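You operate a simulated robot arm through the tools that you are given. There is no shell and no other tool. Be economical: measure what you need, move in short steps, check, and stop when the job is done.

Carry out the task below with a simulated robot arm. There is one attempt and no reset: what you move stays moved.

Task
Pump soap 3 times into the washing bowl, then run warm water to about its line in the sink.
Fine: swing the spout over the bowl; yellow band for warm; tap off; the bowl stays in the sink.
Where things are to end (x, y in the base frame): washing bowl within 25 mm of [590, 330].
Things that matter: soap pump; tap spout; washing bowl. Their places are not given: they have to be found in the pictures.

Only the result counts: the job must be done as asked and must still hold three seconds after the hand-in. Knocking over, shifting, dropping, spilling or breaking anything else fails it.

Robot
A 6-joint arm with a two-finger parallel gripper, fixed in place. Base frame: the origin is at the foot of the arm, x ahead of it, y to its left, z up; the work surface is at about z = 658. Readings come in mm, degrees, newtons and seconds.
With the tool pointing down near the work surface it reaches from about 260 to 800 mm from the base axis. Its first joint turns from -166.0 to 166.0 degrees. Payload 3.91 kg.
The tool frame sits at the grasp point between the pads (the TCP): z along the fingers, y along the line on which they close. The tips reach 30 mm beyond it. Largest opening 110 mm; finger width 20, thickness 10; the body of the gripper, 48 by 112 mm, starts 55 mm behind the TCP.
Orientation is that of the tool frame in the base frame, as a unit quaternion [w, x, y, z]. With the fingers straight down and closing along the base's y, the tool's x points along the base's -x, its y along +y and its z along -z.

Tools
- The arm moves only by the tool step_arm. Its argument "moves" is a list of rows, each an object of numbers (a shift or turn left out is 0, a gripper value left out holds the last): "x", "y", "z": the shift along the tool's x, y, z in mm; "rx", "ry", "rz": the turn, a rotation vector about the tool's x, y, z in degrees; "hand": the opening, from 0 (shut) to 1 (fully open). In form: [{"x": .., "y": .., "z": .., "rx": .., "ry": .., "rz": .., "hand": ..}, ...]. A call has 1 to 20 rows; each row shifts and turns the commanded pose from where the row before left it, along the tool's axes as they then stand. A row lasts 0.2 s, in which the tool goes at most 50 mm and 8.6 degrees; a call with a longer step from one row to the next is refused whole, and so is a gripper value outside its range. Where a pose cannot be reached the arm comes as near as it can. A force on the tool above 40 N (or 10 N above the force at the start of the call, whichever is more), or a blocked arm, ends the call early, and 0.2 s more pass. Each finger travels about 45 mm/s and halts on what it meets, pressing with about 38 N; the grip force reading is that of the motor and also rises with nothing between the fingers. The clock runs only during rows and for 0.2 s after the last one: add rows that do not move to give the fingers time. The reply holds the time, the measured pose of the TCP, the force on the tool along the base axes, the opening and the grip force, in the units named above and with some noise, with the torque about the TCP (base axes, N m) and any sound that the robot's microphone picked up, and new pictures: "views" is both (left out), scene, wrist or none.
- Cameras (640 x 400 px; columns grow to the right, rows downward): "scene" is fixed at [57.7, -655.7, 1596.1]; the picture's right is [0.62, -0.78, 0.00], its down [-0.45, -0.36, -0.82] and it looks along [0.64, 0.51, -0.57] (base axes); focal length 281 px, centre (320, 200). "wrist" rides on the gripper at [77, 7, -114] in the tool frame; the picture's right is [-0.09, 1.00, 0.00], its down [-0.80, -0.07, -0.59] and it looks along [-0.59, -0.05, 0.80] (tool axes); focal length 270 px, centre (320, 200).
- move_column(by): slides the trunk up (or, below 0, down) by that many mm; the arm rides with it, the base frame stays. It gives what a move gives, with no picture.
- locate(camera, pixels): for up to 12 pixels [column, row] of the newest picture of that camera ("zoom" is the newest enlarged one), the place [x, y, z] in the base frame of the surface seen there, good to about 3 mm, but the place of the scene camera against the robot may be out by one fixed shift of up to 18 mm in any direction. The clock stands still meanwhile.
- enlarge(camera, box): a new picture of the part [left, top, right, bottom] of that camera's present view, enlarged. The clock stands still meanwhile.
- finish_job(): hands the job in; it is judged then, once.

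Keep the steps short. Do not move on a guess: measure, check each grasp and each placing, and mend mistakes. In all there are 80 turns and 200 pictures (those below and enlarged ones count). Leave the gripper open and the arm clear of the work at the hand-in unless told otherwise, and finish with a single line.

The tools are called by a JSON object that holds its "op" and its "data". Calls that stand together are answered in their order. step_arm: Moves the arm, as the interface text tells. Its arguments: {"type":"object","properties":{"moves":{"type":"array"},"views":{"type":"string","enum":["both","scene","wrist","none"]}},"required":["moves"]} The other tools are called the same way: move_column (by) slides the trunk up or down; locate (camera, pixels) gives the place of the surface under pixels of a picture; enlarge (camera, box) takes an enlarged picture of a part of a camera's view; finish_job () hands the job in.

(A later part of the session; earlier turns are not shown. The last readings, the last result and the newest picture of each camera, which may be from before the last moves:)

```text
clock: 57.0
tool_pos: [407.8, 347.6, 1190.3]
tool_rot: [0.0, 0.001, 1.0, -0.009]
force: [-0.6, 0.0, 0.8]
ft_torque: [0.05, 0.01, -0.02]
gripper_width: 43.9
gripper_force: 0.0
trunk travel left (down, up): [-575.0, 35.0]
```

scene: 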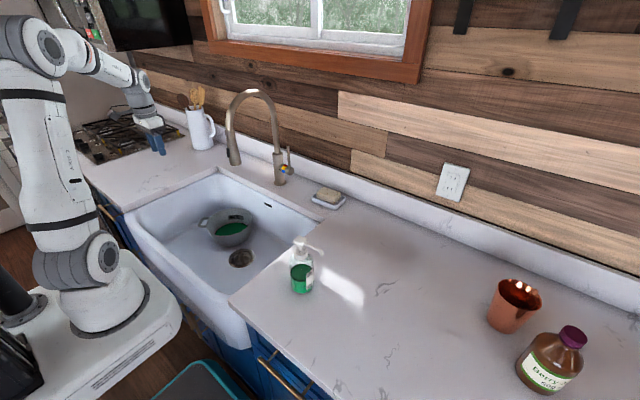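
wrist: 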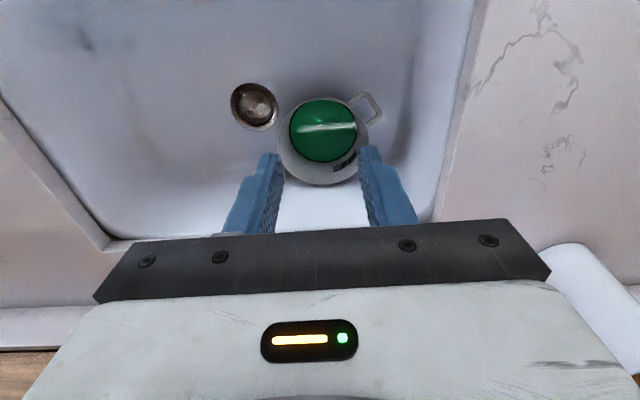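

Now move to y≈50 and pitch the tool up ~48° for a look at the tap and lever.

{"op": "step_arm", "data": {"moves": [{"y": -45, "x": 8}, {"y": -45, "x": 8}, {"y": -45, "x": 8}, {"y": -45, "x": 8}, {"y": -45, "x": 8}, {"y": -45, "x": 8}, {"y": -30, "x": 8}, {"ry": -8}, {"ry": -8}, {"ry": -8}, {"ry": -8}, {"ry": -8}, {"ry": -8}, {"z": 0}]}}

```text
clock: 60.0
tool_pos: [387.2, 60.7, 1241.7]
tool_rot: [0.406, -0.001, 0.914, -0.009]
force: [0.6, 0.3, -0.1]
ft_torque: [0.02, 0.01, 0.0]
gripper_width: 44.0
gripper_force: 0.0
out of reach, approached as far as the arm can: row 11, 12, 13
trunk travel left (down, up): [-575.0, 35.0]
```

scene: 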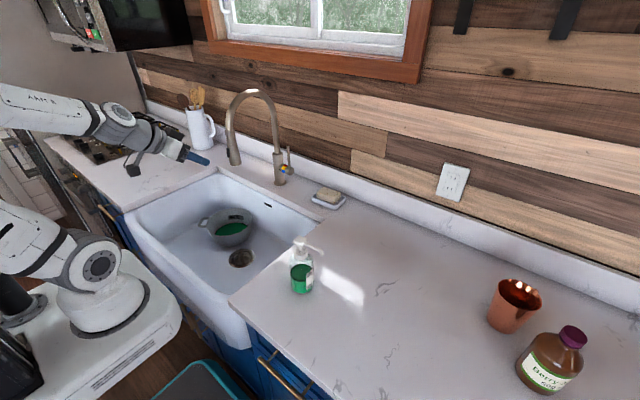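
wrist: 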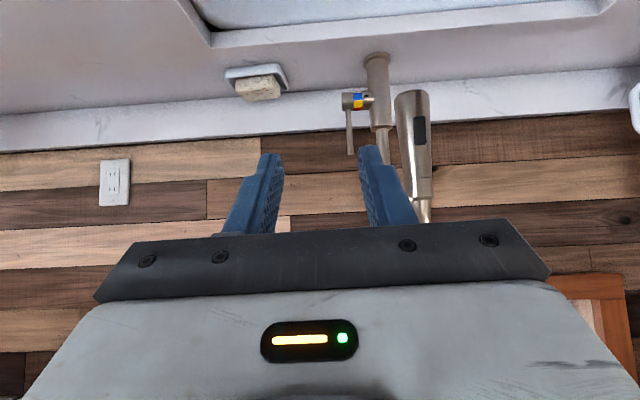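

{"op": "enlarge", "data": {"camera": "wrist", "box": [320, 40, 450, 225]}}

{"op": "locate", "data": {"camera": "wrist", "pixels": [[378, 60], [378, 80], [348, 101], [350, 125], [351, 150], [408, 96], [412, 120], [416, 150], [420, 185], [424, 215], [360, 101], [381, 120]]}}

```text
2.16 times, centred on (385, 132) of wrist
```

zoom: 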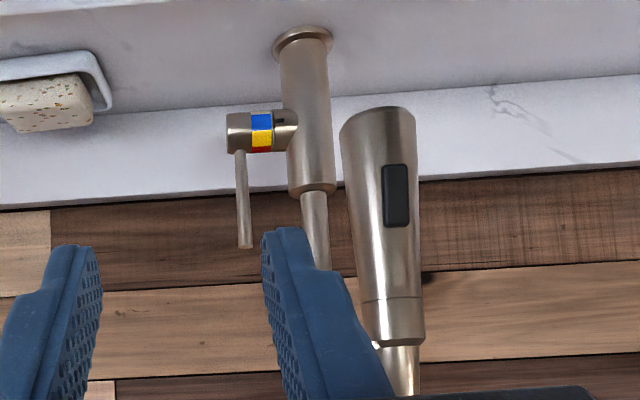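

```text
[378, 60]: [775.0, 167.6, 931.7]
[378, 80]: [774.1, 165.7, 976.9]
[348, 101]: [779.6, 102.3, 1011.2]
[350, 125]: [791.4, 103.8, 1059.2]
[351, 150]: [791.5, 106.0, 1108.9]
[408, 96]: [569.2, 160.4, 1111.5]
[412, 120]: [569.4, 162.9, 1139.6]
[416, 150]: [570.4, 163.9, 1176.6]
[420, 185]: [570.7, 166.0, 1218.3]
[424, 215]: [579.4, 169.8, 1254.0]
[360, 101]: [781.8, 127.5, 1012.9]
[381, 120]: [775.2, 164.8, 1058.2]
```

Stem axis ≈(790,166); spout head z 1095–1225 at ≈(590,164), reach ≈200. Lever at ≈(795,105), z up to 1110. Need to see the band mark closely: approach with the hand shifted to y≈20.

{"op": "step_arm", "data": {"moves": [{"y": -20}, {"y": -20, "z": 30, "x": -14}, {"z": 32, "x": -15}, {"z": 32, "x": -15}, {"z": 32, "x": -15}, {"z": 32, "x": -15}, {"z": 31, "x": -15, "hand": 0}, {"z": 0}, {"z": 0}, {"z": 0}], "views": "wrist"}}

{"op": "enlarge", "data": {"camera": "wrist", "box": [310, 0, 470, 110]}}

```text
clock: 62.2
tool_pos: [588.2, 18.4, 1185.2]
tool_rot: [0.407, -0.002, 0.913, -0.009]
force: [0.6, -0.2, -0.1]
ft_torque: [-0.01, 0.02, -0.02]
gripper_width: 0.0
gripper_force: 37.4
out of reach, approached as far as the arm can: row 1
trunk travel left (down, up): [-575.0, 35.0]
```

wrist: 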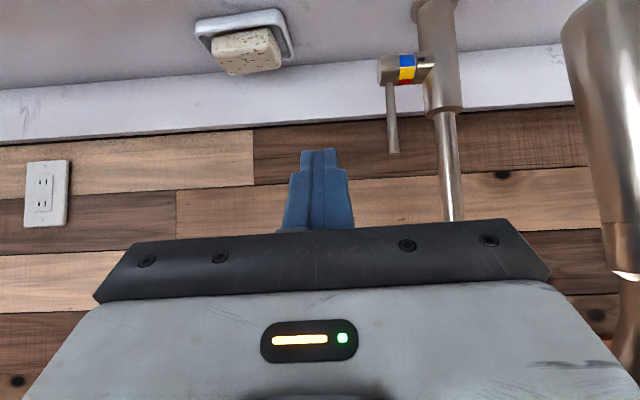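

```text
3.64 times, centred on (390, 55) of wrist
```

zoom: 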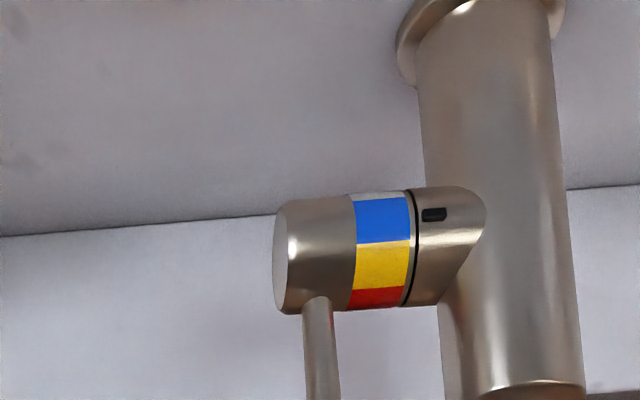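

The black mark is on the fixed body at front; blue is at the mark now with lever upright, so pulling the lever ~50° forward brings yellow to it. First swing the spout: back off, open to ~80 mm, and line up with the spout head at y≈164.

{"op": "step_arm", "data": {"moves": [{"z": -27, "x": 24.5, "hand": 0.73}, {"z": -27, "x": 24.5}, {"z": -27, "x": 24.5}, {"y": 36}, {"y": 36}, {"y": 37}, {"y": 37}, {"z": 8, "x": 9}, {"z": 0}]}}

{"op": "locate", "data": {"camera": "wrist", "pixels": [[320, 80], [320, 120], [325, 160]]}}

```text
clock: 64.2
tool_pos: [480.0, 164.0, 1169.7]
tool_rot: [0.407, -0.002, 0.914, -0.009]
force: [0.5, -0.4, -0.8]
ft_torque: [-0.02, 0.0, 0.01]
gripper_width: 80.1
gripper_force: 0.1
trunk travel left (down, up): [-575.0, 35.0]
```

scene: 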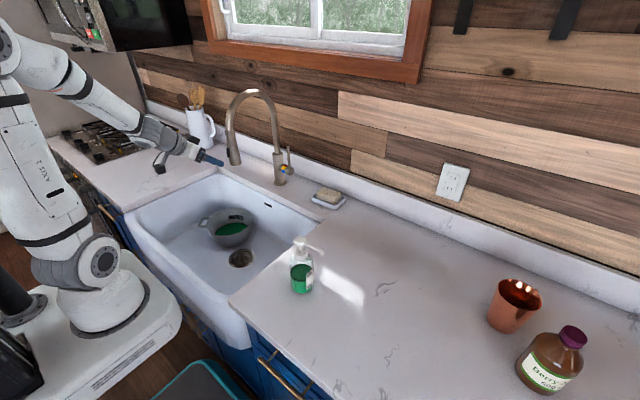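
wrist: 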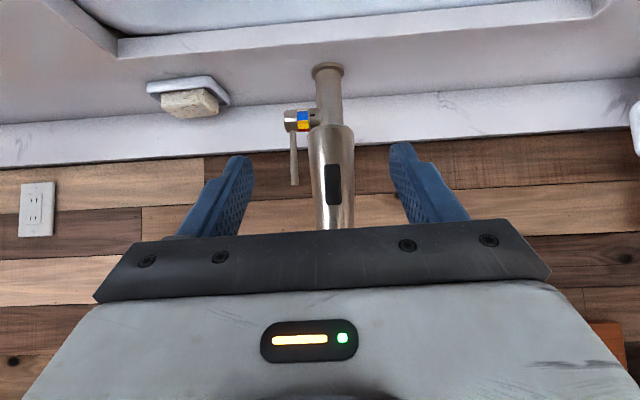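

```text
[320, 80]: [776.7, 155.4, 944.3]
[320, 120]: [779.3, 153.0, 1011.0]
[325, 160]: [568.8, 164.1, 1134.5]
```

Head is centred between the fingers. Advance +92 mm straddling it.

{"op": "step_arm", "data": {"moves": [{"z": 23.5, "x": -21}, {"z": 23.5, "x": -21}, {"z": 21.5, "x": -19}, {"z": 0}]}}

```text
clock: 65.2
tool_pos: [569.0, 166.2, 1169.9]
tool_rot: [0.406, -0.002, 0.914, -0.008]
force: [0.3, 0.1, 0.9]
ft_torque: [0.0, 0.0, -0.03]
gripper_width: 80.4
gripper_force: 0.0
trunk travel left (down, up): [-575.0, 35.0]
```

scene: 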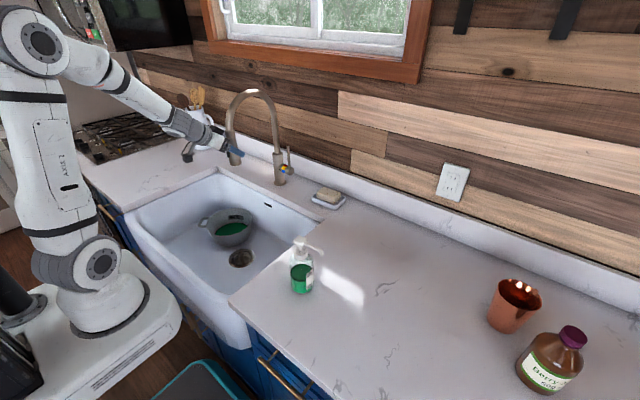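
wrist: 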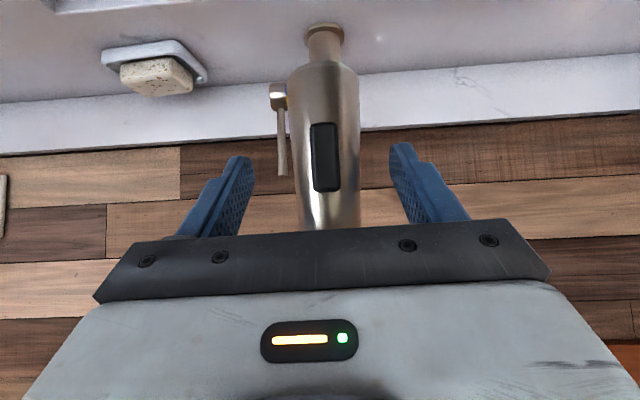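

Advance 12 mm more, then push +y along the arc, halfway first.

{"op": "step_arm", "data": {"moves": [{"z": 8.9, "x": -8}, {"y": 10}, {"y": 10}, {"y": 17.4, "z": 0.6, "x": -0.5}, {"y": 17.3, "z": 1.6, "x": -1.5}, {"y": 17.1, "z": 2.8, "x": -2.5}, {"y": 16.6, "z": 3.9, "x": -3.5}, {"z": 0}]}}

```text
clock: 67.0
tool_pos: [597.8, 253.1, 1168.2]
tool_rot: [0.407, -0.003, 0.914, -0.008]
force: [0.2, -0.6, 0.8]
ft_torque: [-0.04, 0.01, -0.01]
gripper_width: 80.6
gripper_force: 0.1
trunk travel left (down, up): [-575.0, 35.0]
```

scene: 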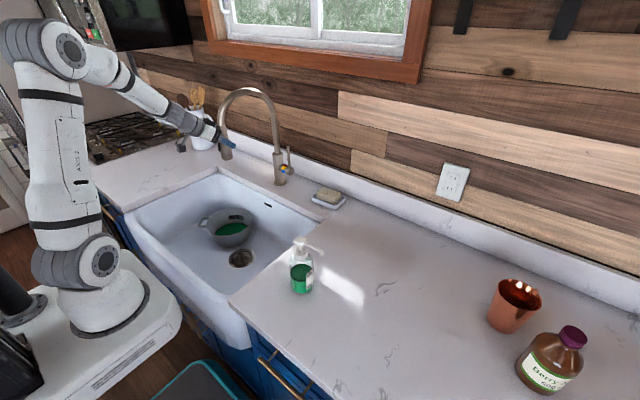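
wrist: 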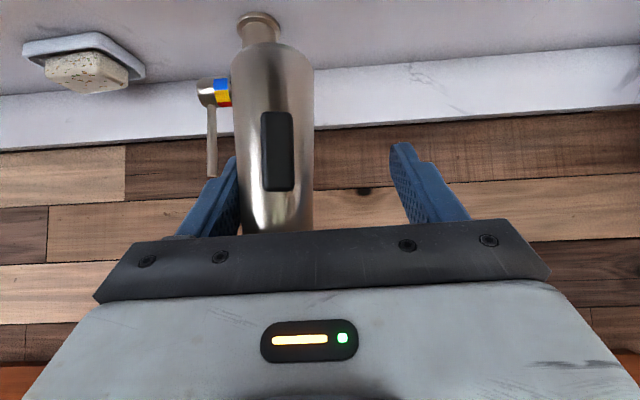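

The spout swings freely with the finger. Continue to ~39°.

{"op": "step_arm", "data": {"moves": [{"y": 16.1, "z": 5, "x": -4.5}, {"y": 15.5, "z": 6, "x": -5.4}, {"y": 14.7, "z": 7, "x": -6.3}, {"y": 12.5, "z": 7, "x": -6.4}, {"z": 0}, {"z": 0}]}}

{"op": "locate", "data": {"camera": "wrist", "pixels": [[270, 60], [275, 90], [275, 150], [280, 210]]}}

```text
clock: 68.4
tool_pos: [629.7, 313.2, 1166.9]
tool_rot: [0.407, -0.004, 0.913, -0.009]
force: [-18.8, 12.3, -1.4]
ft_torque: [-0.94, -1.06, -0.81]
gripper_width: 82.5
gripper_force: 1.9
trunk travel left (down, up): [-575.0, 35.0]
```

scene: 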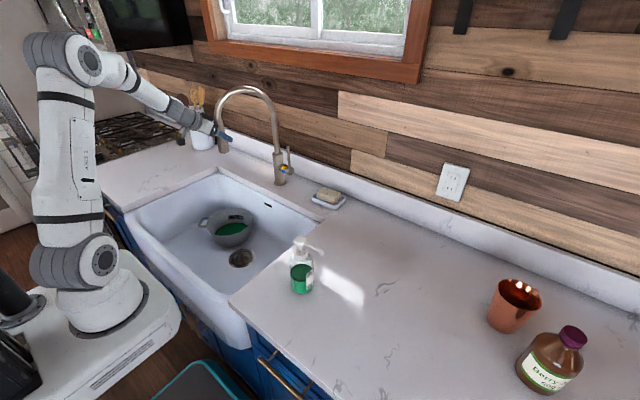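
wrist: 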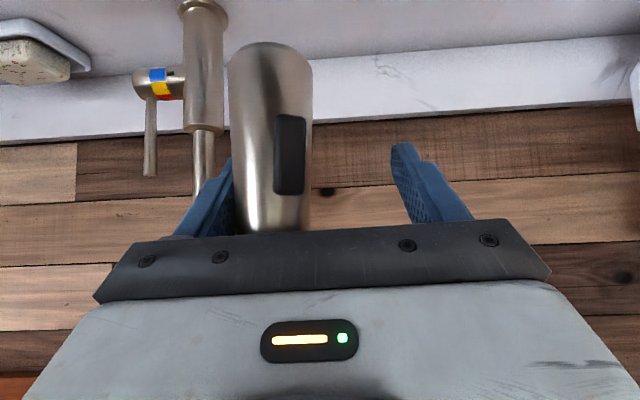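

```text
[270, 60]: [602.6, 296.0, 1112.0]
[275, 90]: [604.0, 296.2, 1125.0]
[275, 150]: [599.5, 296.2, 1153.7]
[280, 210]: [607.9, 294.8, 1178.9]
```

The hand body now touches the head (−19 N in x), spout outlet ≈(620,296), 42 mm from bowl centre and inside the bowl. Back straight off in −x.

{"op": "step_arm", "data": {"moves": [{"z": -7.4, "x": 6.7}, {"z": -26, "x": 23.4}, {"z": -26, "x": 23.4}, {"z": -26, "x": 23.4}, {"z": -26, "x": 23.4}, {"z": 0}]}}

{"op": "locate", "data": {"camera": "wrist", "pixels": [[280, 110], [283, 140], [285, 180]]}}

```text
clock: 69.8
tool_pos: [481.5, 311.2, 1164.9]
tool_rot: [0.406, -0.002, 0.914, -0.009]
force: [-0.5, 0.0, 0.1]
ft_torque: [0.0, -0.01, -0.01]
gripper_width: 80.4
gripper_force: 0.0
trunk travel left (down, up): [-575.0, 35.0]
```

scene: 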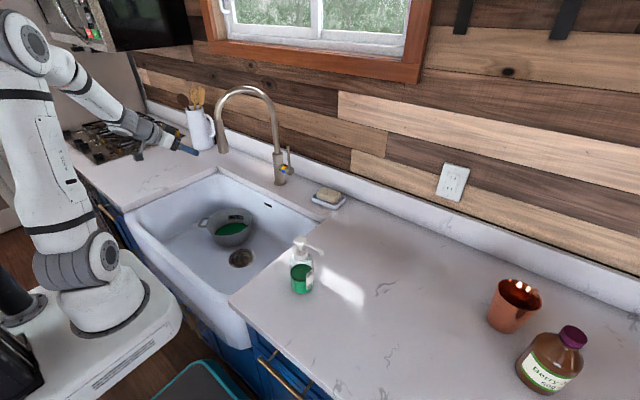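
wrist: 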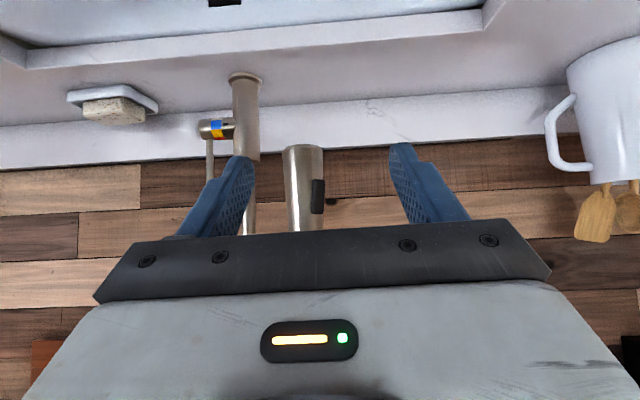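

```text
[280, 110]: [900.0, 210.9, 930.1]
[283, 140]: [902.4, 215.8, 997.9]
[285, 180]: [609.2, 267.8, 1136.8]
```

{"op": "locate", "data": {"camera": "wrist", "pixels": [[303, 155], [305, 180], [306, 215], [290, 180], [322, 180], [209, 150], [211, 170], [216, 128], [205, 128]]}}

{"op": "locate", "data": {"camera": "scene", "pixels": [[221, 140], [221, 150], [232, 228]]}}

```text
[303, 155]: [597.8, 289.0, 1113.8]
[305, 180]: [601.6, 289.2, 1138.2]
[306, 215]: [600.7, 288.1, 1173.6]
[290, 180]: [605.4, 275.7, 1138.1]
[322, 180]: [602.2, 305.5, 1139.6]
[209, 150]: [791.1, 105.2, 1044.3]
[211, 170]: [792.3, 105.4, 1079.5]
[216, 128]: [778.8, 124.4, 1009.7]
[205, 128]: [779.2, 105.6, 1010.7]
```

```text
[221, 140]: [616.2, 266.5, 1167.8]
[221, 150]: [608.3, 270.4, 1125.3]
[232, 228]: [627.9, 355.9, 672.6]
```

Spout head centre ≈(620,290), ~47 mm from bowl centre: fine. Now the lever at (≈795,105), z 1035–1112. Move in front of it, pitch the tool to near-horizontal, opening ~40 mm.

{"op": "step_arm", "data": {"moves": [{"y": -42, "hand": 0.38}, {"y": -41}, {"y": -41}, {"y": -41}, {"y": -41}, {"z": 30, "x": -27}, {"z": 30, "x": -27}, {"z": 30, "x": -27}, {"ry": -7}, {"ry": -7}, {"ry": -7}, {"ry": -7}, {"z": 0}]}}

```text
clock: 72.6
tool_pos: [600.4, 105.4, 1170.7]
tool_rot: [0.616, -0.004, 0.787, -0.008]
force: [-0.4, -0.5, 0.9]
ft_torque: [0.0, -0.01, -0.01]
gripper_width: 41.7
gripper_force: 0.1
trunk travel left (down, up): [-575.0, 35.0]
```

scene: 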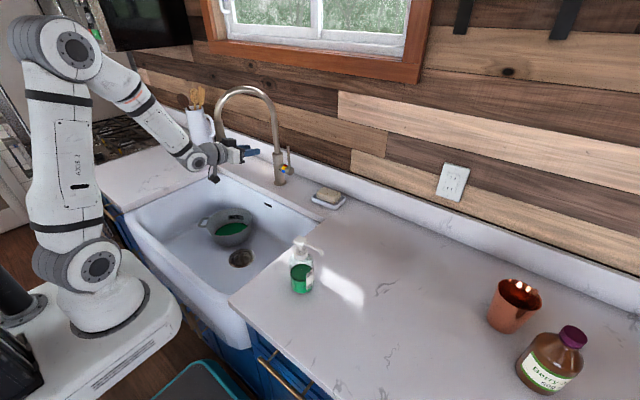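
wrist: 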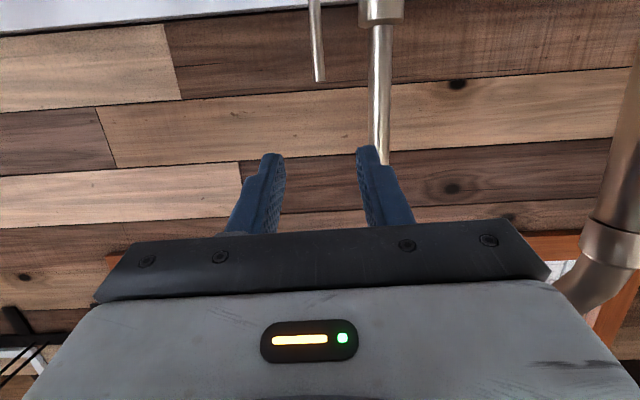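

{"op": "locate", "data": {"camera": "wrist", "pixels": [[319, 78], [317, 50], [314, 15], [380, 60]]}}

{"op": "step_arm", "data": {"moves": [{"z": 10.4, "x": 41.7}, {"z": 10.4, "x": 41.7}, {"z": 40, "x": -10}, {"z": 40, "x": -10}, {"z": 0}]}}

```text
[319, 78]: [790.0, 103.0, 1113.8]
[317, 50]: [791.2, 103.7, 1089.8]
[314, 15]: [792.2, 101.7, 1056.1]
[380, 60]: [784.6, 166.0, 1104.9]
```

```text
clock: 73.8
tool_pos: [685.7, 108.3, 1087.4]
tool_rot: [0.616, -0.003, 0.788, -0.009]
force: [-0.2, -0.1, -0.3]
ft_torque: [0.0, 0.03, -0.01]
gripper_width: 41.5
gripper_force: 0.0
out of reach, approached as far as the arm can: row 2
trunk travel left (down, up): [-575.0, 35.0]
```

scene: 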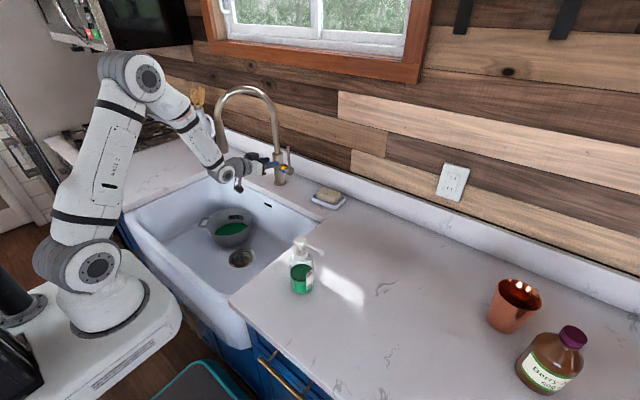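
wrist: 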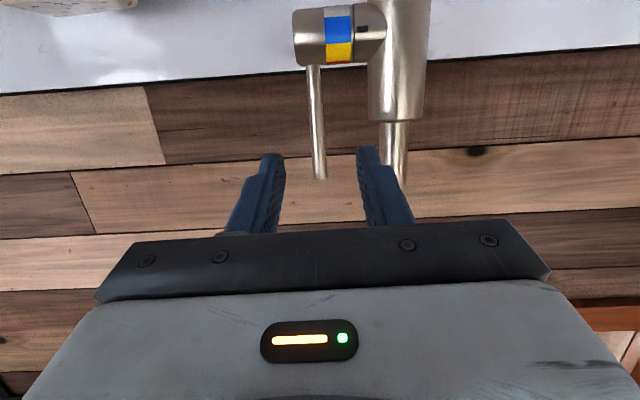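

Lever is between the finger lines. Shift −4 mm in y and go forward ~103 mm.

{"op": "step_arm", "data": {"moves": [{"y": -4}, {"z": 33, "x": -8.2}, {"z": 33, "x": -8.2}, {"z": 33, "x": -8.2}, {"z": 0}]}}

```text
clock: 75.0
tool_pos: [787.0, 102.4, 1088.2]
tool_rot: [0.616, -0.005, 0.788, -0.007]
force: [0.5, 0.1, -0.4]
ft_torque: [0.0, 0.02, -0.07]
gripper_width: 41.7
gripper_force: 0.0
trunk travel left (down, up): [-575.0, 35.0]
```

scene: 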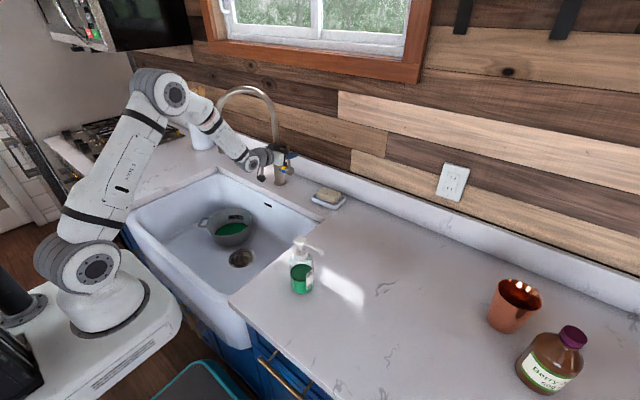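
wrist: 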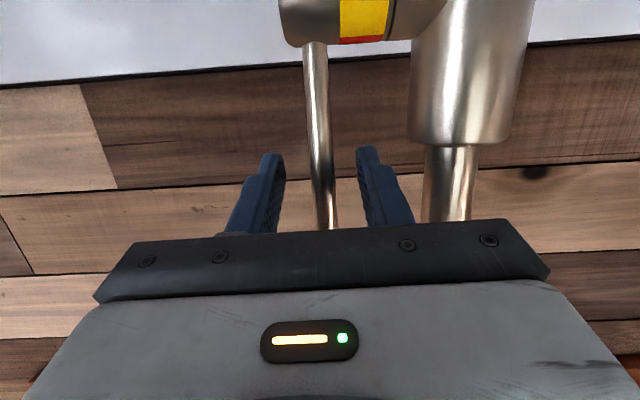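

Lever is centred between the pads. Close on it.

{"op": "step_arm", "data": {"moves": [{"hand": 0.15}, {"hand": 0}, {"z": 0}, {"z": 0}], "views": "wrist"}}

```text
clock: 76.0
tool_pos: [788.4, 103.7, 1087.9]
tool_rot: [0.616, -0.004, 0.788, -0.008]
force: [-0.2, 5.9, 2.5]
ft_torque: [0.53, -0.04, 0.01]
gripper_width: 13.0
gripper_force: 45.0
trunk travel left (down, up): [-575.0, 35.0]
```

wrist: 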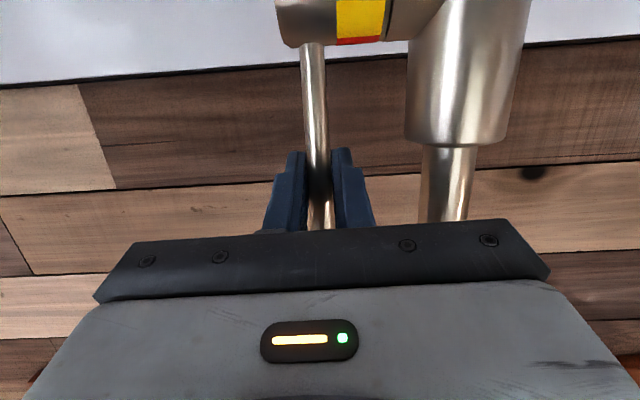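

Gripped (13 mm). Pull gently forward along the arc ~16° and see.

{"op": "step_arm", "data": {"moves": [{"z": -10.1, "x": 3.3}, {"z": -9.5, "x": 4.6}, {"z": 0}]}}

```text
clock: 76.8
tool_pos: [766.4, 103.8, 1086.2]
tool_rot: [0.616, -0.005, 0.788, -0.008]
force: [14.5, 8.4, 7.8]
ft_torque: [0.76, -1.43, 0.21]
gripper_width: 13.0
gripper_force: 45.2
trunk travel left (down, up): [-575.0, 35.0]
```

scene: 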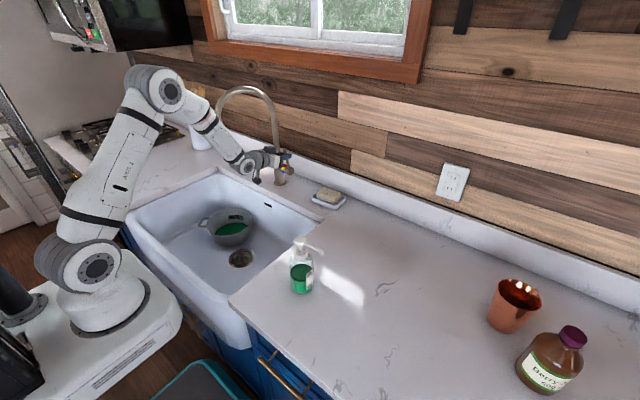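
wrist: 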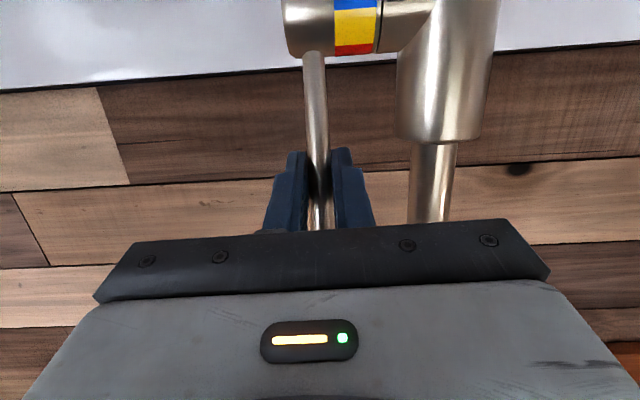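

Force 14 N, no water or sound yet. Check whether the lever has really turned.

{"op": "locate", "data": {"camera": "wrist", "pixels": [[314, 70], [317, 110], [319, 140], [320, 205], [358, 20], [305, 20], [390, 20]]}}

{"op": "enlarge", "data": {"camera": "wrist", "box": [260, 0, 420, 100]}}

```text
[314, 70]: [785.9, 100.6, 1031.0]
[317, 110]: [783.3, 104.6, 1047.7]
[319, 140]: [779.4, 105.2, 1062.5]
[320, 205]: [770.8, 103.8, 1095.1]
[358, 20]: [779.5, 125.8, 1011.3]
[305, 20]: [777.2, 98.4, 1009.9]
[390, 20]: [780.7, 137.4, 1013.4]
```

```text
4.00 times, centred on (340, 50) of wrist
```

zoom: 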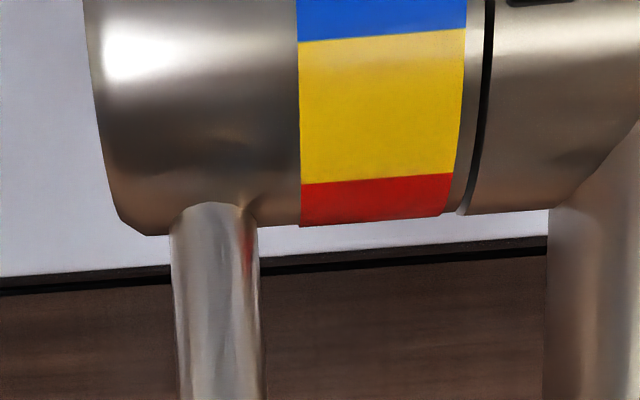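

Lever tilted ~13° with no water — it's the temperature motion. Continue in two increments.

{"op": "step_arm", "data": {"moves": [{"z": -8.8, "x": 6}, {"z": -7.9, "x": 7}, {"z": 0}], "views": "wrist"}}

```text
clock: 77.6
tool_pos: [746.2, 104.5, 1077.7]
tool_rot: [0.616, -0.004, 0.787, -0.008]
force: [11.1, 11.0, 15.3]
ft_torque: [0.84, -1.53, 0.45]
gripper_width: 12.9
gripper_force: 45.1
trunk travel left (down, up): [-575.0, 35.0]
```

wrist: 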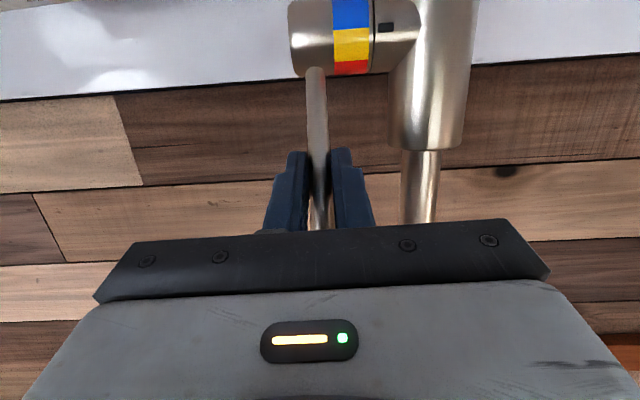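

The mark (387,27) is now at the blue/yellow boundary at ~30°. Two more increments.

{"op": "step_arm", "data": {"moves": [{"z": -6.8, "x": 8.2}, {"z": -5.6, "x": 8.9}, {"z": 0}], "views": "wrist"}}

{"op": "enlarge", "data": {"camera": "wrist", "box": [260, 0, 420, 100]}}

```text
clock: 78.4
tool_pos: [728.7, 104.0, 1063.5]
tool_rot: [0.616, -0.004, 0.787, -0.008]
force: [7.2, 7.4, 17.2]
ft_torque: [0.49, -1.53, 0.46]
gripper_width: 12.7
gripper_force: 45.2
trunk travel left (down, up): [-575.0, 35.0]
```

wrist: 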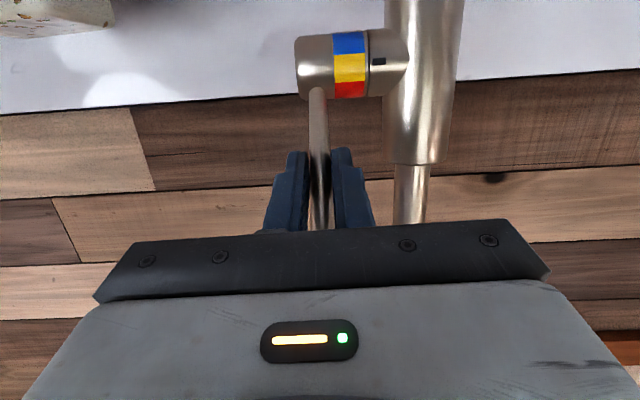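

```text
4.00 times, centred on (340, 50) of wrist
```

zoom: 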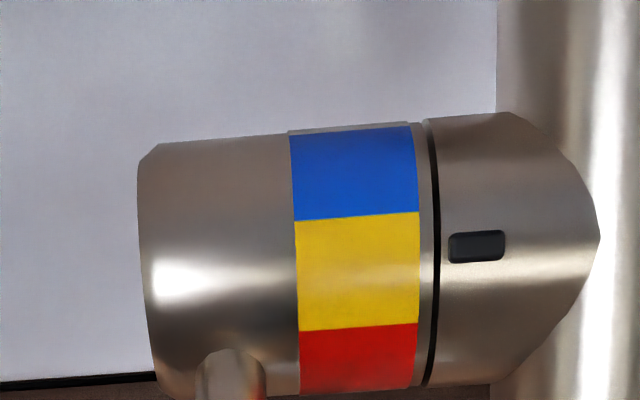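

Mark is in yellow, slightly towards blue. ~10° more for the centre.

{"op": "step_arm", "data": {"moves": [{"z": -4.9, "x": 11}, {"z": 0}], "views": "wrist"}}

{"op": "enlarge", "data": {"camera": "wrist", "box": [260, 0, 420, 100]}}

```text
clock: 79.0
tool_pos: [720.3, 104.4, 1053.6]
tool_rot: [0.617, -0.004, 0.787, -0.008]
force: [3.5, 4.4, 16.9]
ft_torque: [0.27, -1.53, 0.28]
gripper_width: 12.7
gripper_force: 45.3
trunk travel left (down, up): [-575.0, 35.0]
```

wrist: 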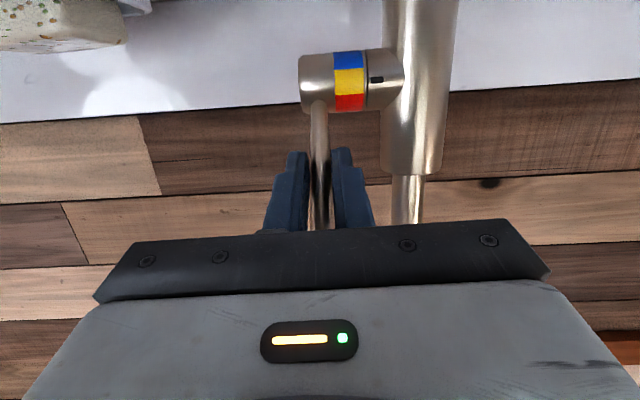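

```text
4.00 times, centred on (340, 50) of wrist
```

zoom: 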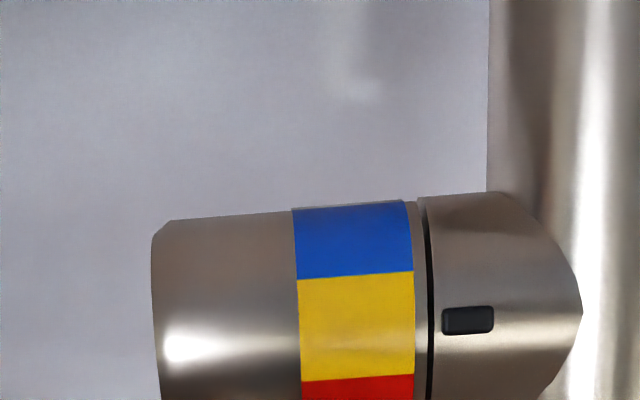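

Yellow is centred at the mark. Now try the flow motion: draw the lever slightly outward (−y).

{"op": "step_arm", "data": {"moves": [{"y": -4}, {"y": -4}]}}

```text
clock: 79.6
tool_pos: [719.9, 98.5, 1053.3]
tool_rot: [0.616, -0.002, 0.788, -0.01]
force: [-0.1, 11.8, 13.9]
ft_torque: [0.62, -0.97, 0.87]
gripper_width: 13.3
gripper_force: 45.0
trunk travel left (down, up): [-575.0, 35.0]
```

scene: 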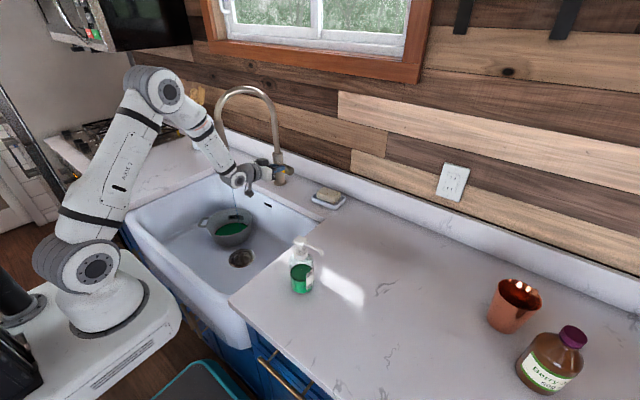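
wrist: 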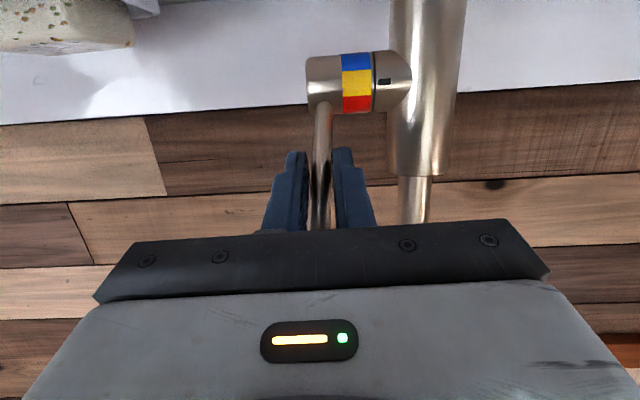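

Moved 6 mm with modest resistance; no water yet. A bit more.

{"op": "step_arm", "data": {"moves": [{"y": -5}, {"y": -5}]}}

```text
clock: 80.2
tool_pos: [720.0, 99.6, 1053.6]
tool_rot: [0.615, 0.0, 0.789, -0.011]
force: [0.2, 12.8, 7.6]
ft_torque: [0.66, -0.58, 0.96]
gripper_width: 14.0
gripper_force: 45.1
out of reach, approached as far as the arm can: row 1, 2
trunk travel left (down, up): [-575.0, 35.0]
```

scene: 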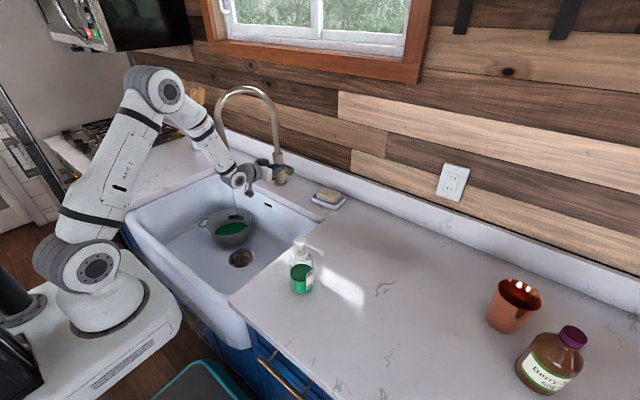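
wrist: 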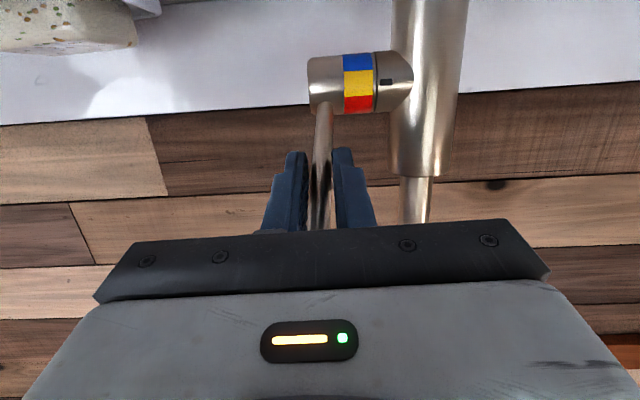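

The arm meets its wrist limit here, but the lever leans outward, so this looks like the flow motion. Better: release and come from above with the fingers straddling the lever end. Open and back off.

{"op": "step_arm", "data": {"moves": [{"y": 8}, {"y": 8}, {"hand": 0.2}, {"hand": 0.38}, {"z": 0}, {"z": -30}, {"z": -40}, {"z": -40, "x": -10}, {"z": 0}]}}

{"op": "enlarge", "data": {"camera": "wrist", "box": [260, 30, 440, 190]}}

```text
clock: 82.2
tool_pos: [617.0, 113.0, 1091.0]
tool_rot: [0.615, -0.004, 0.788, -0.009]
force: [0.6, -0.7, 0.1]
ft_torque: [-0.01, -0.02, -0.02]
gripper_width: 41.9
gripper_force: 0.0
trunk travel left (down, up): [-575.0, 35.0]
```

scene: 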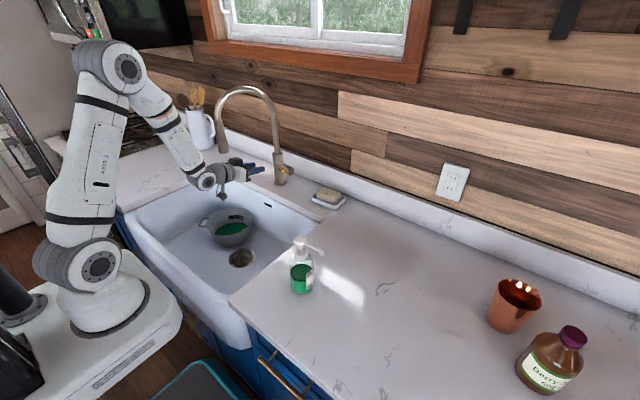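
wrist: 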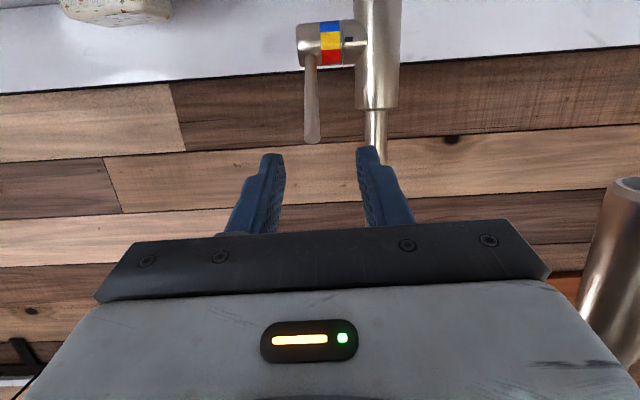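

```text
2.50 times, centred on (350, 110) of wrist
```

zoom: 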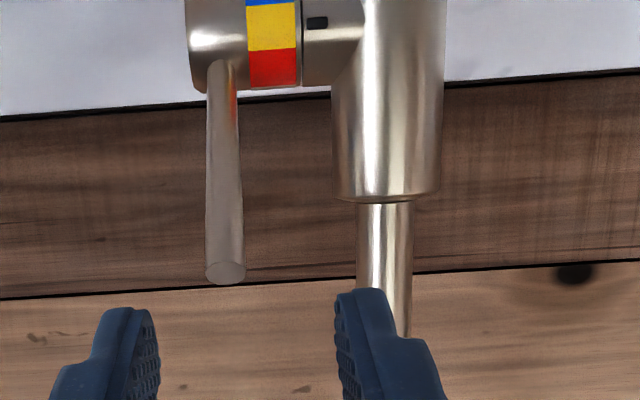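

{"op": "locate", "data": {"camera": "wrist", "pixels": [[312, 139], [311, 110], [310, 80], [308, 62], [330, 45], [347, 39]]}}

```text
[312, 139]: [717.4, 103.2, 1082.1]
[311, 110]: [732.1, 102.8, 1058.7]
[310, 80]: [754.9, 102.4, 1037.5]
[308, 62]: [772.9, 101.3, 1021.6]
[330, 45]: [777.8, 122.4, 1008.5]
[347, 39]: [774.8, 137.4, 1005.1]
```

Lever runs (773,101,1022)→(717,103,1080). Rise 150 mm and pitch the tool to vertical.

{"op": "step_arm", "data": {"moves": [{"z": -9, "x": -36.4}, {"z": -9, "x": -36.4}, {"z": -9, "x": -36.4}, {"z": -9, "x": -36.4}, {"ry": 7.6}, {"ry": 7.6}, {"ry": 7.6}, {"ry": 7.6}, {"ry": 7.6}, {"ry": 7.6}, {"ry": 7.6}, {"ry": 7.6}, {"ry": 7.6}, {"ry": 7.6}, {"z": 0}], "views": "none"}}

```text
clock: 85.4
tool_pos: [617.2, 116.6, 1240.8]
tool_rot: [-0.001, 0.001, 1.0, -0.009]
force: [-0.6, -0.7, -0.1]
ft_torque: [-0.02, -0.02, 0.04]
gripper_width: 41.8
gripper_force: 0.0
trunk travel left (down, up): [-575.0, 35.0]
```

{"op": "step_arm", "data": {"moves": [{"x": -37, "y": -5}, {"x": -37, "y": -5}, {"x": -37, "y": -4}, {"z": 40}, {"z": 40}, {"z": 0}]}}

```text
clock: 86.8
tool_pos: [725.2, 101.2, 1163.3]
tool_rot: [0.0, 0.002, 1.0, -0.009]
force: [-1.1, 0.1, -0.4]
ft_torque: [-0.01, -0.01, -0.02]
gripper_width: 41.8
gripper_force: 0.0
trunk travel left (down, up): [-575.0, 35.0]
```

scene: 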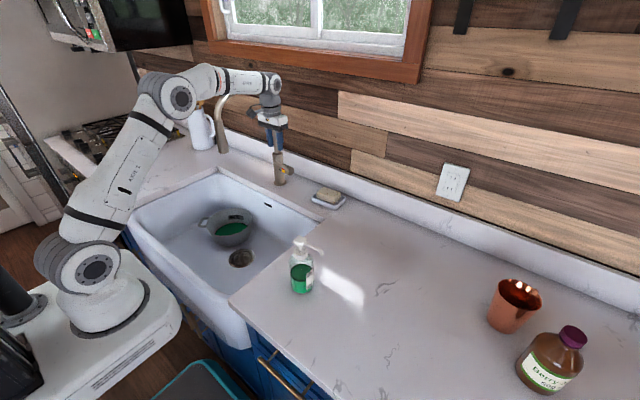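
wrist: 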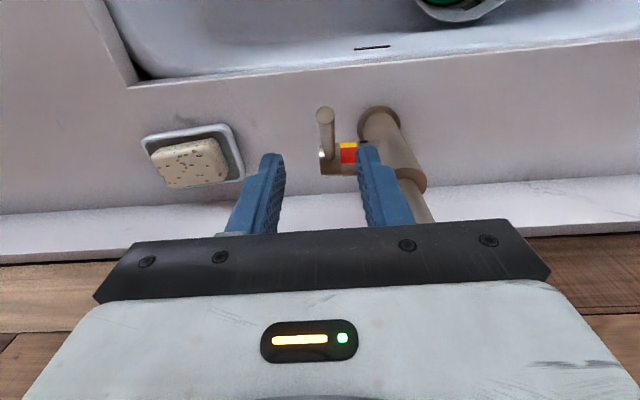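

Lever sits between the fingers. Descend 86 mm to straddle it.

{"op": "step_arm", "data": {"moves": [{"z": 35, "y": 2}, {"z": 30}, {"z": 21}, {"z": 0}]}}

```text
clock: 87.8
tool_pos: [728.3, 100.8, 1075.3]
tool_rot: [0.001, 0.002, 1.0, -0.009]
force: [-1.0, -0.2, -0.2]
ft_torque: [0.0, 0.01, -0.02]
gripper_width: 41.9
gripper_force: 0.0
trunk travel left (down, up): [-575.0, 35.0]
```

scene: 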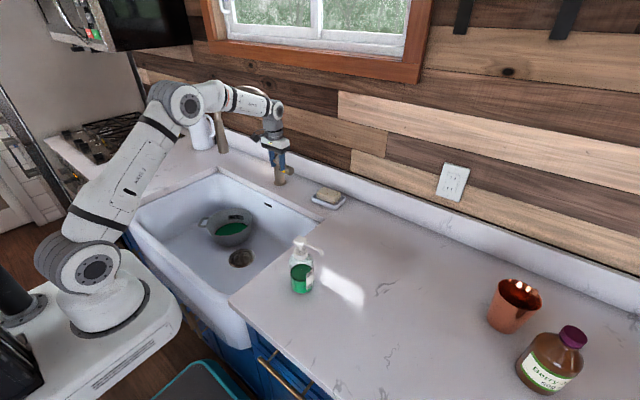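
wrist: 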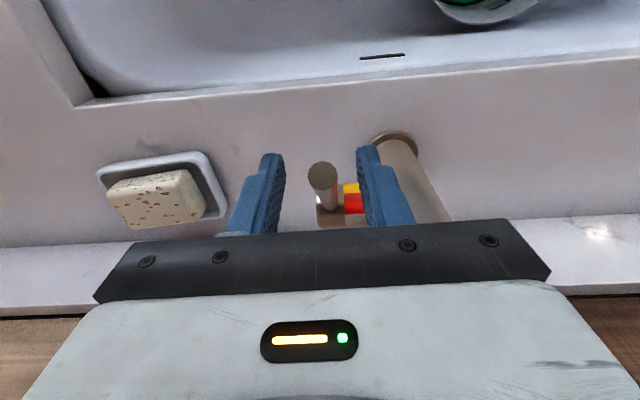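

Straddling. Move −y to bring the inner finger onto the lever and push outward a little.

{"op": "step_arm", "data": {"moves": [{"y": -8}, {"y": -6}, {"y": -4}, {"y": -4}]}}

```text
clock: 88.8
tool_pos: [728.6, 78.7, 1073.9]
tool_rot: [-0.001, 0.002, 1.0, -0.008]
force: [-1.1, 0.1, 0.2]
ft_torque: [0.0, 0.01, -0.01]
gripper_width: 42.0
gripper_force: 0.1
trunk travel left (down, up): [-575.0, 35.0]
```

scene: 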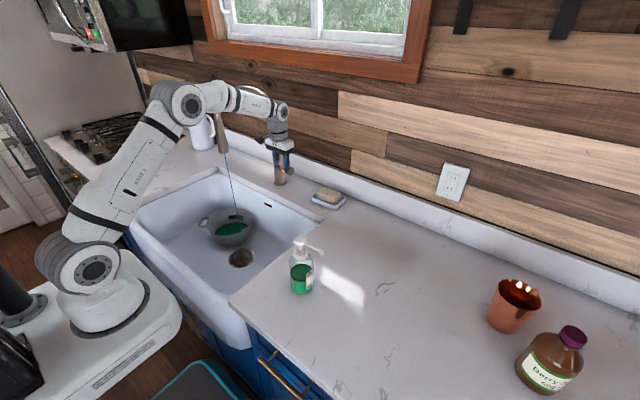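
wrist: 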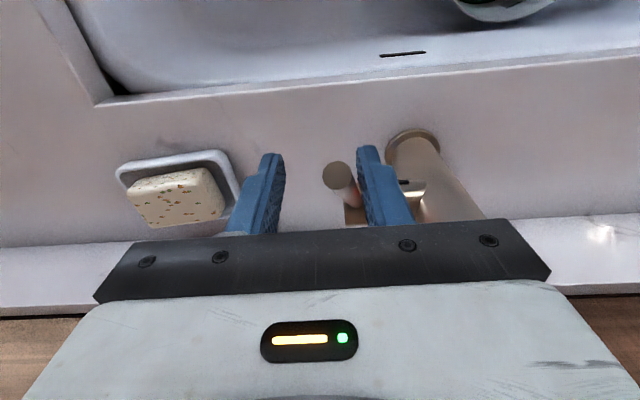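

Water runs from the spout (thin stream at scene (230,180)). Check where it lands.

{"op": "enlarge", "data": {"camera": "scene", "box": [185, 130, 285, 260]}}

{"op": "enlarge", "data": {"camera": "wrist", "box": [300, 120, 460, 240]}}

```text
3.08 times, centred on (235, 195) of scene
```

zoom: 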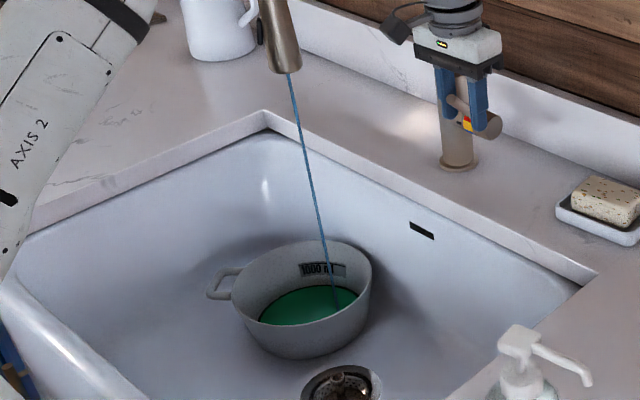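

```text
3.33 times, centred on (380, 180) of wrist
```

zoom: 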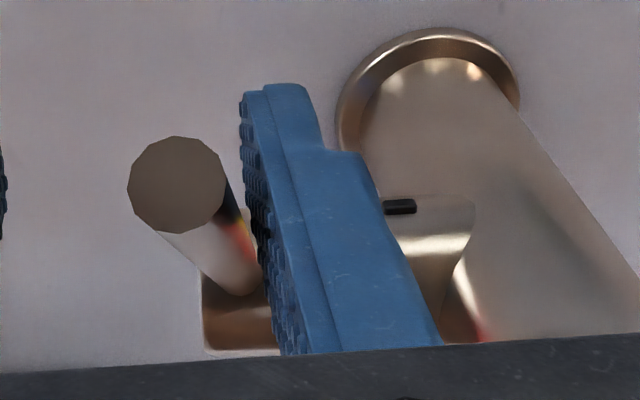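

Stream lands inside the bowl. Wait 4 s to see the rate.

{"op": "step_arm", "data": {"moves": [{"z": 0}, {"z": 0}, {"z": 0}, {"z": 0}, {"z": 0}, {"z": 0}, {"z": 0}, {"z": 0}, {"z": 0}, {"z": 0}, {"z": 0}, {"z": 0}, {"z": 0}, {"z": 0}, {"z": 0}, {"z": 0}, {"z": 0}, {"z": 0}, {"z": 0}, {"z": 0}], "views": "scene"}}

{"op": "enlarge", "data": {"camera": "scene", "box": [200, 190, 270, 250]}}

```text
clock: 93.0
tool_pos: [728.7, 80.1, 1075.9]
tool_rot: [0.0, 0.002, 1.0, -0.009]
force: [-0.3, 0.7, 0.1]
ft_torque: [-0.01, -0.01, 0.0]
gripper_width: 41.6
gripper_force: 0.1
trunk travel left (down, up): [-575.0, 35.0]
```

scene: 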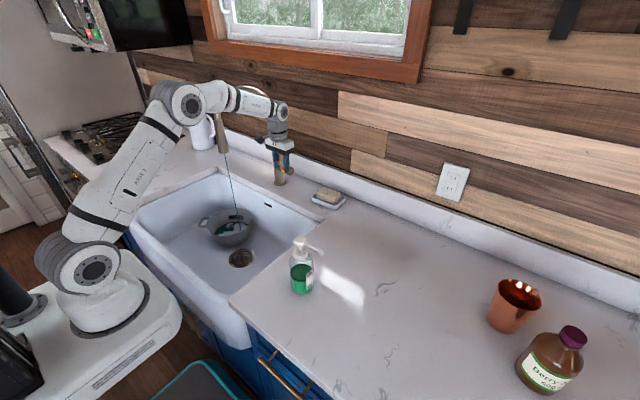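

```text
6.67 times, centred on (235, 220) of scene
```

zoom: 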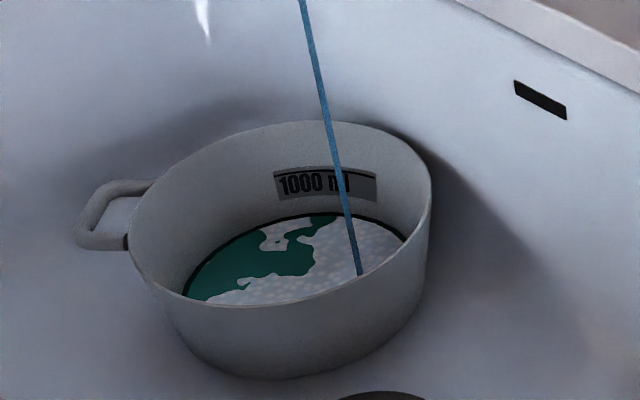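

{"op": "enlarge", "data": {"camera": "scene", "box": [226, 210, 246, 226]}}

{"op": "locate", "data": {"camera": "scene", "pixels": [[228, 229], [236, 228], [225, 232], [236, 216], [236, 220], [236, 222], [236, 208]]}}

```text
16.00 times, centred on (236, 218) of scene
```

zoom: 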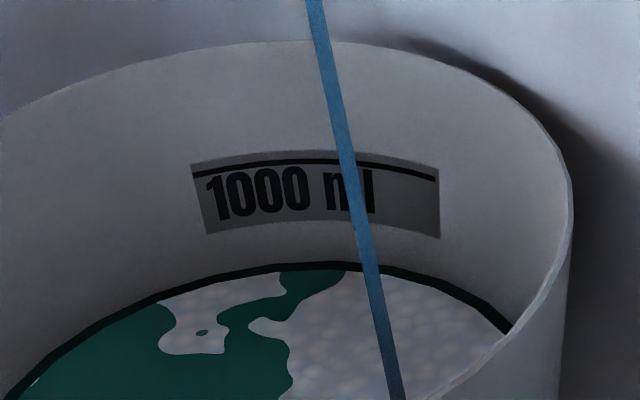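

```text
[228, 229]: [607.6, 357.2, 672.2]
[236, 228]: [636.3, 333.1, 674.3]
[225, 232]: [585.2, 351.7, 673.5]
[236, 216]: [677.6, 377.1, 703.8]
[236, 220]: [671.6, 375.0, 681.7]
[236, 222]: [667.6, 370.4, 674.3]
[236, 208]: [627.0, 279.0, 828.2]
```

The fill line is the bar at the top of the label (scene row ≈215.8, z≈704); water edge is at row ≈221.9, rising ≈0.3 px/s. Wait 8 s.

{"op": "step_arm", "data": {"moves": [{"z": 0}, {"z": 0}, {"z": 0}, {"z": 0}, {"z": 0}, {"z": 0}, {"z": 0}, {"z": 0}, {"z": 0}, {"z": 0}, {"z": 0}, {"z": 0}, {"z": 0}, {"z": 0}, {"z": 0}, {"z": 0}, {"z": 0}, {"z": 0}, {"z": 0}, {"z": 0}], "views": "none"}}

{"op": "step_arm", "data": {"moves": [{"z": 0}, {"z": 0}, {"z": 0}, {"z": 0}, {"z": 0}, {"z": 0}, {"z": 0}, {"z": 0}, {"z": 0}, {"z": 0}, {"z": 0}, {"z": 0}, {"z": 0}, {"z": 0}, {"z": 0}, {"z": 0}, {"z": 0}, {"z": 0}, {"z": 0}, {"z": 0}], "views": "scene"}}

{"op": "enlarge", "data": {"camera": "scene", "box": [226, 210, 246, 226]}}

```text
clock: 97.2
tool_pos: [728.7, 78.6, 1075.6]
tool_rot: [0.0, 0.001, 1.0, -0.009]
force: [0.7, 0.2, 0.0]
ft_torque: [-0.01, -0.03, -0.03]
gripper_width: 41.8
gripper_force: 0.0
trunk travel left (down, up): [-575.0, 35.0]
```

```text
clock: 101.4
tool_pos: [728.0, 78.4, 1073.5]
tool_rot: [0.0, 0.001, 1.0, -0.008]
force: [-0.8, -0.1, 0.0]
ft_torque: [0.01, 0.02, 0.02]
gripper_width: 42.2
gripper_force: 0.1
trunk travel left (down, up): [-575.0, 35.0]
```

scene: 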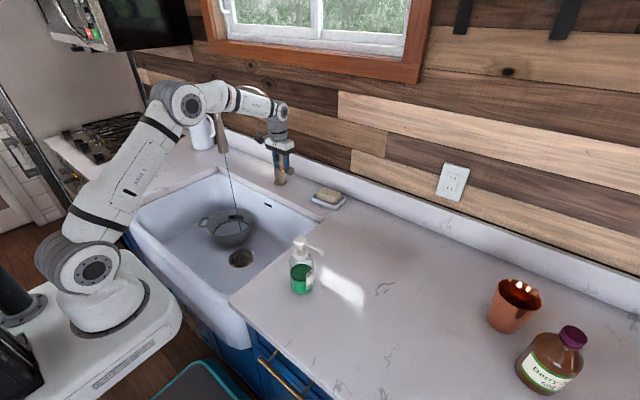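

```text
16.00 times, centred on (236, 218) of scene
```

zoom: 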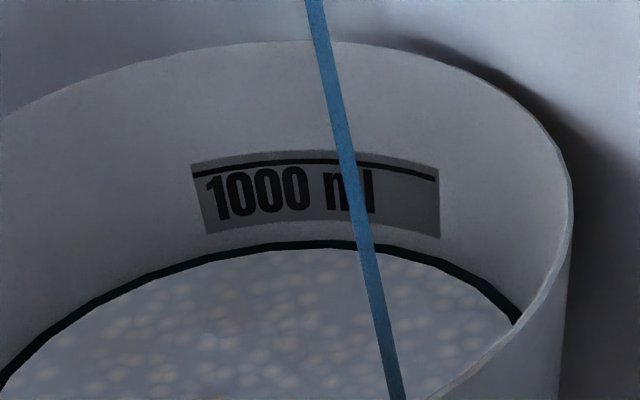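

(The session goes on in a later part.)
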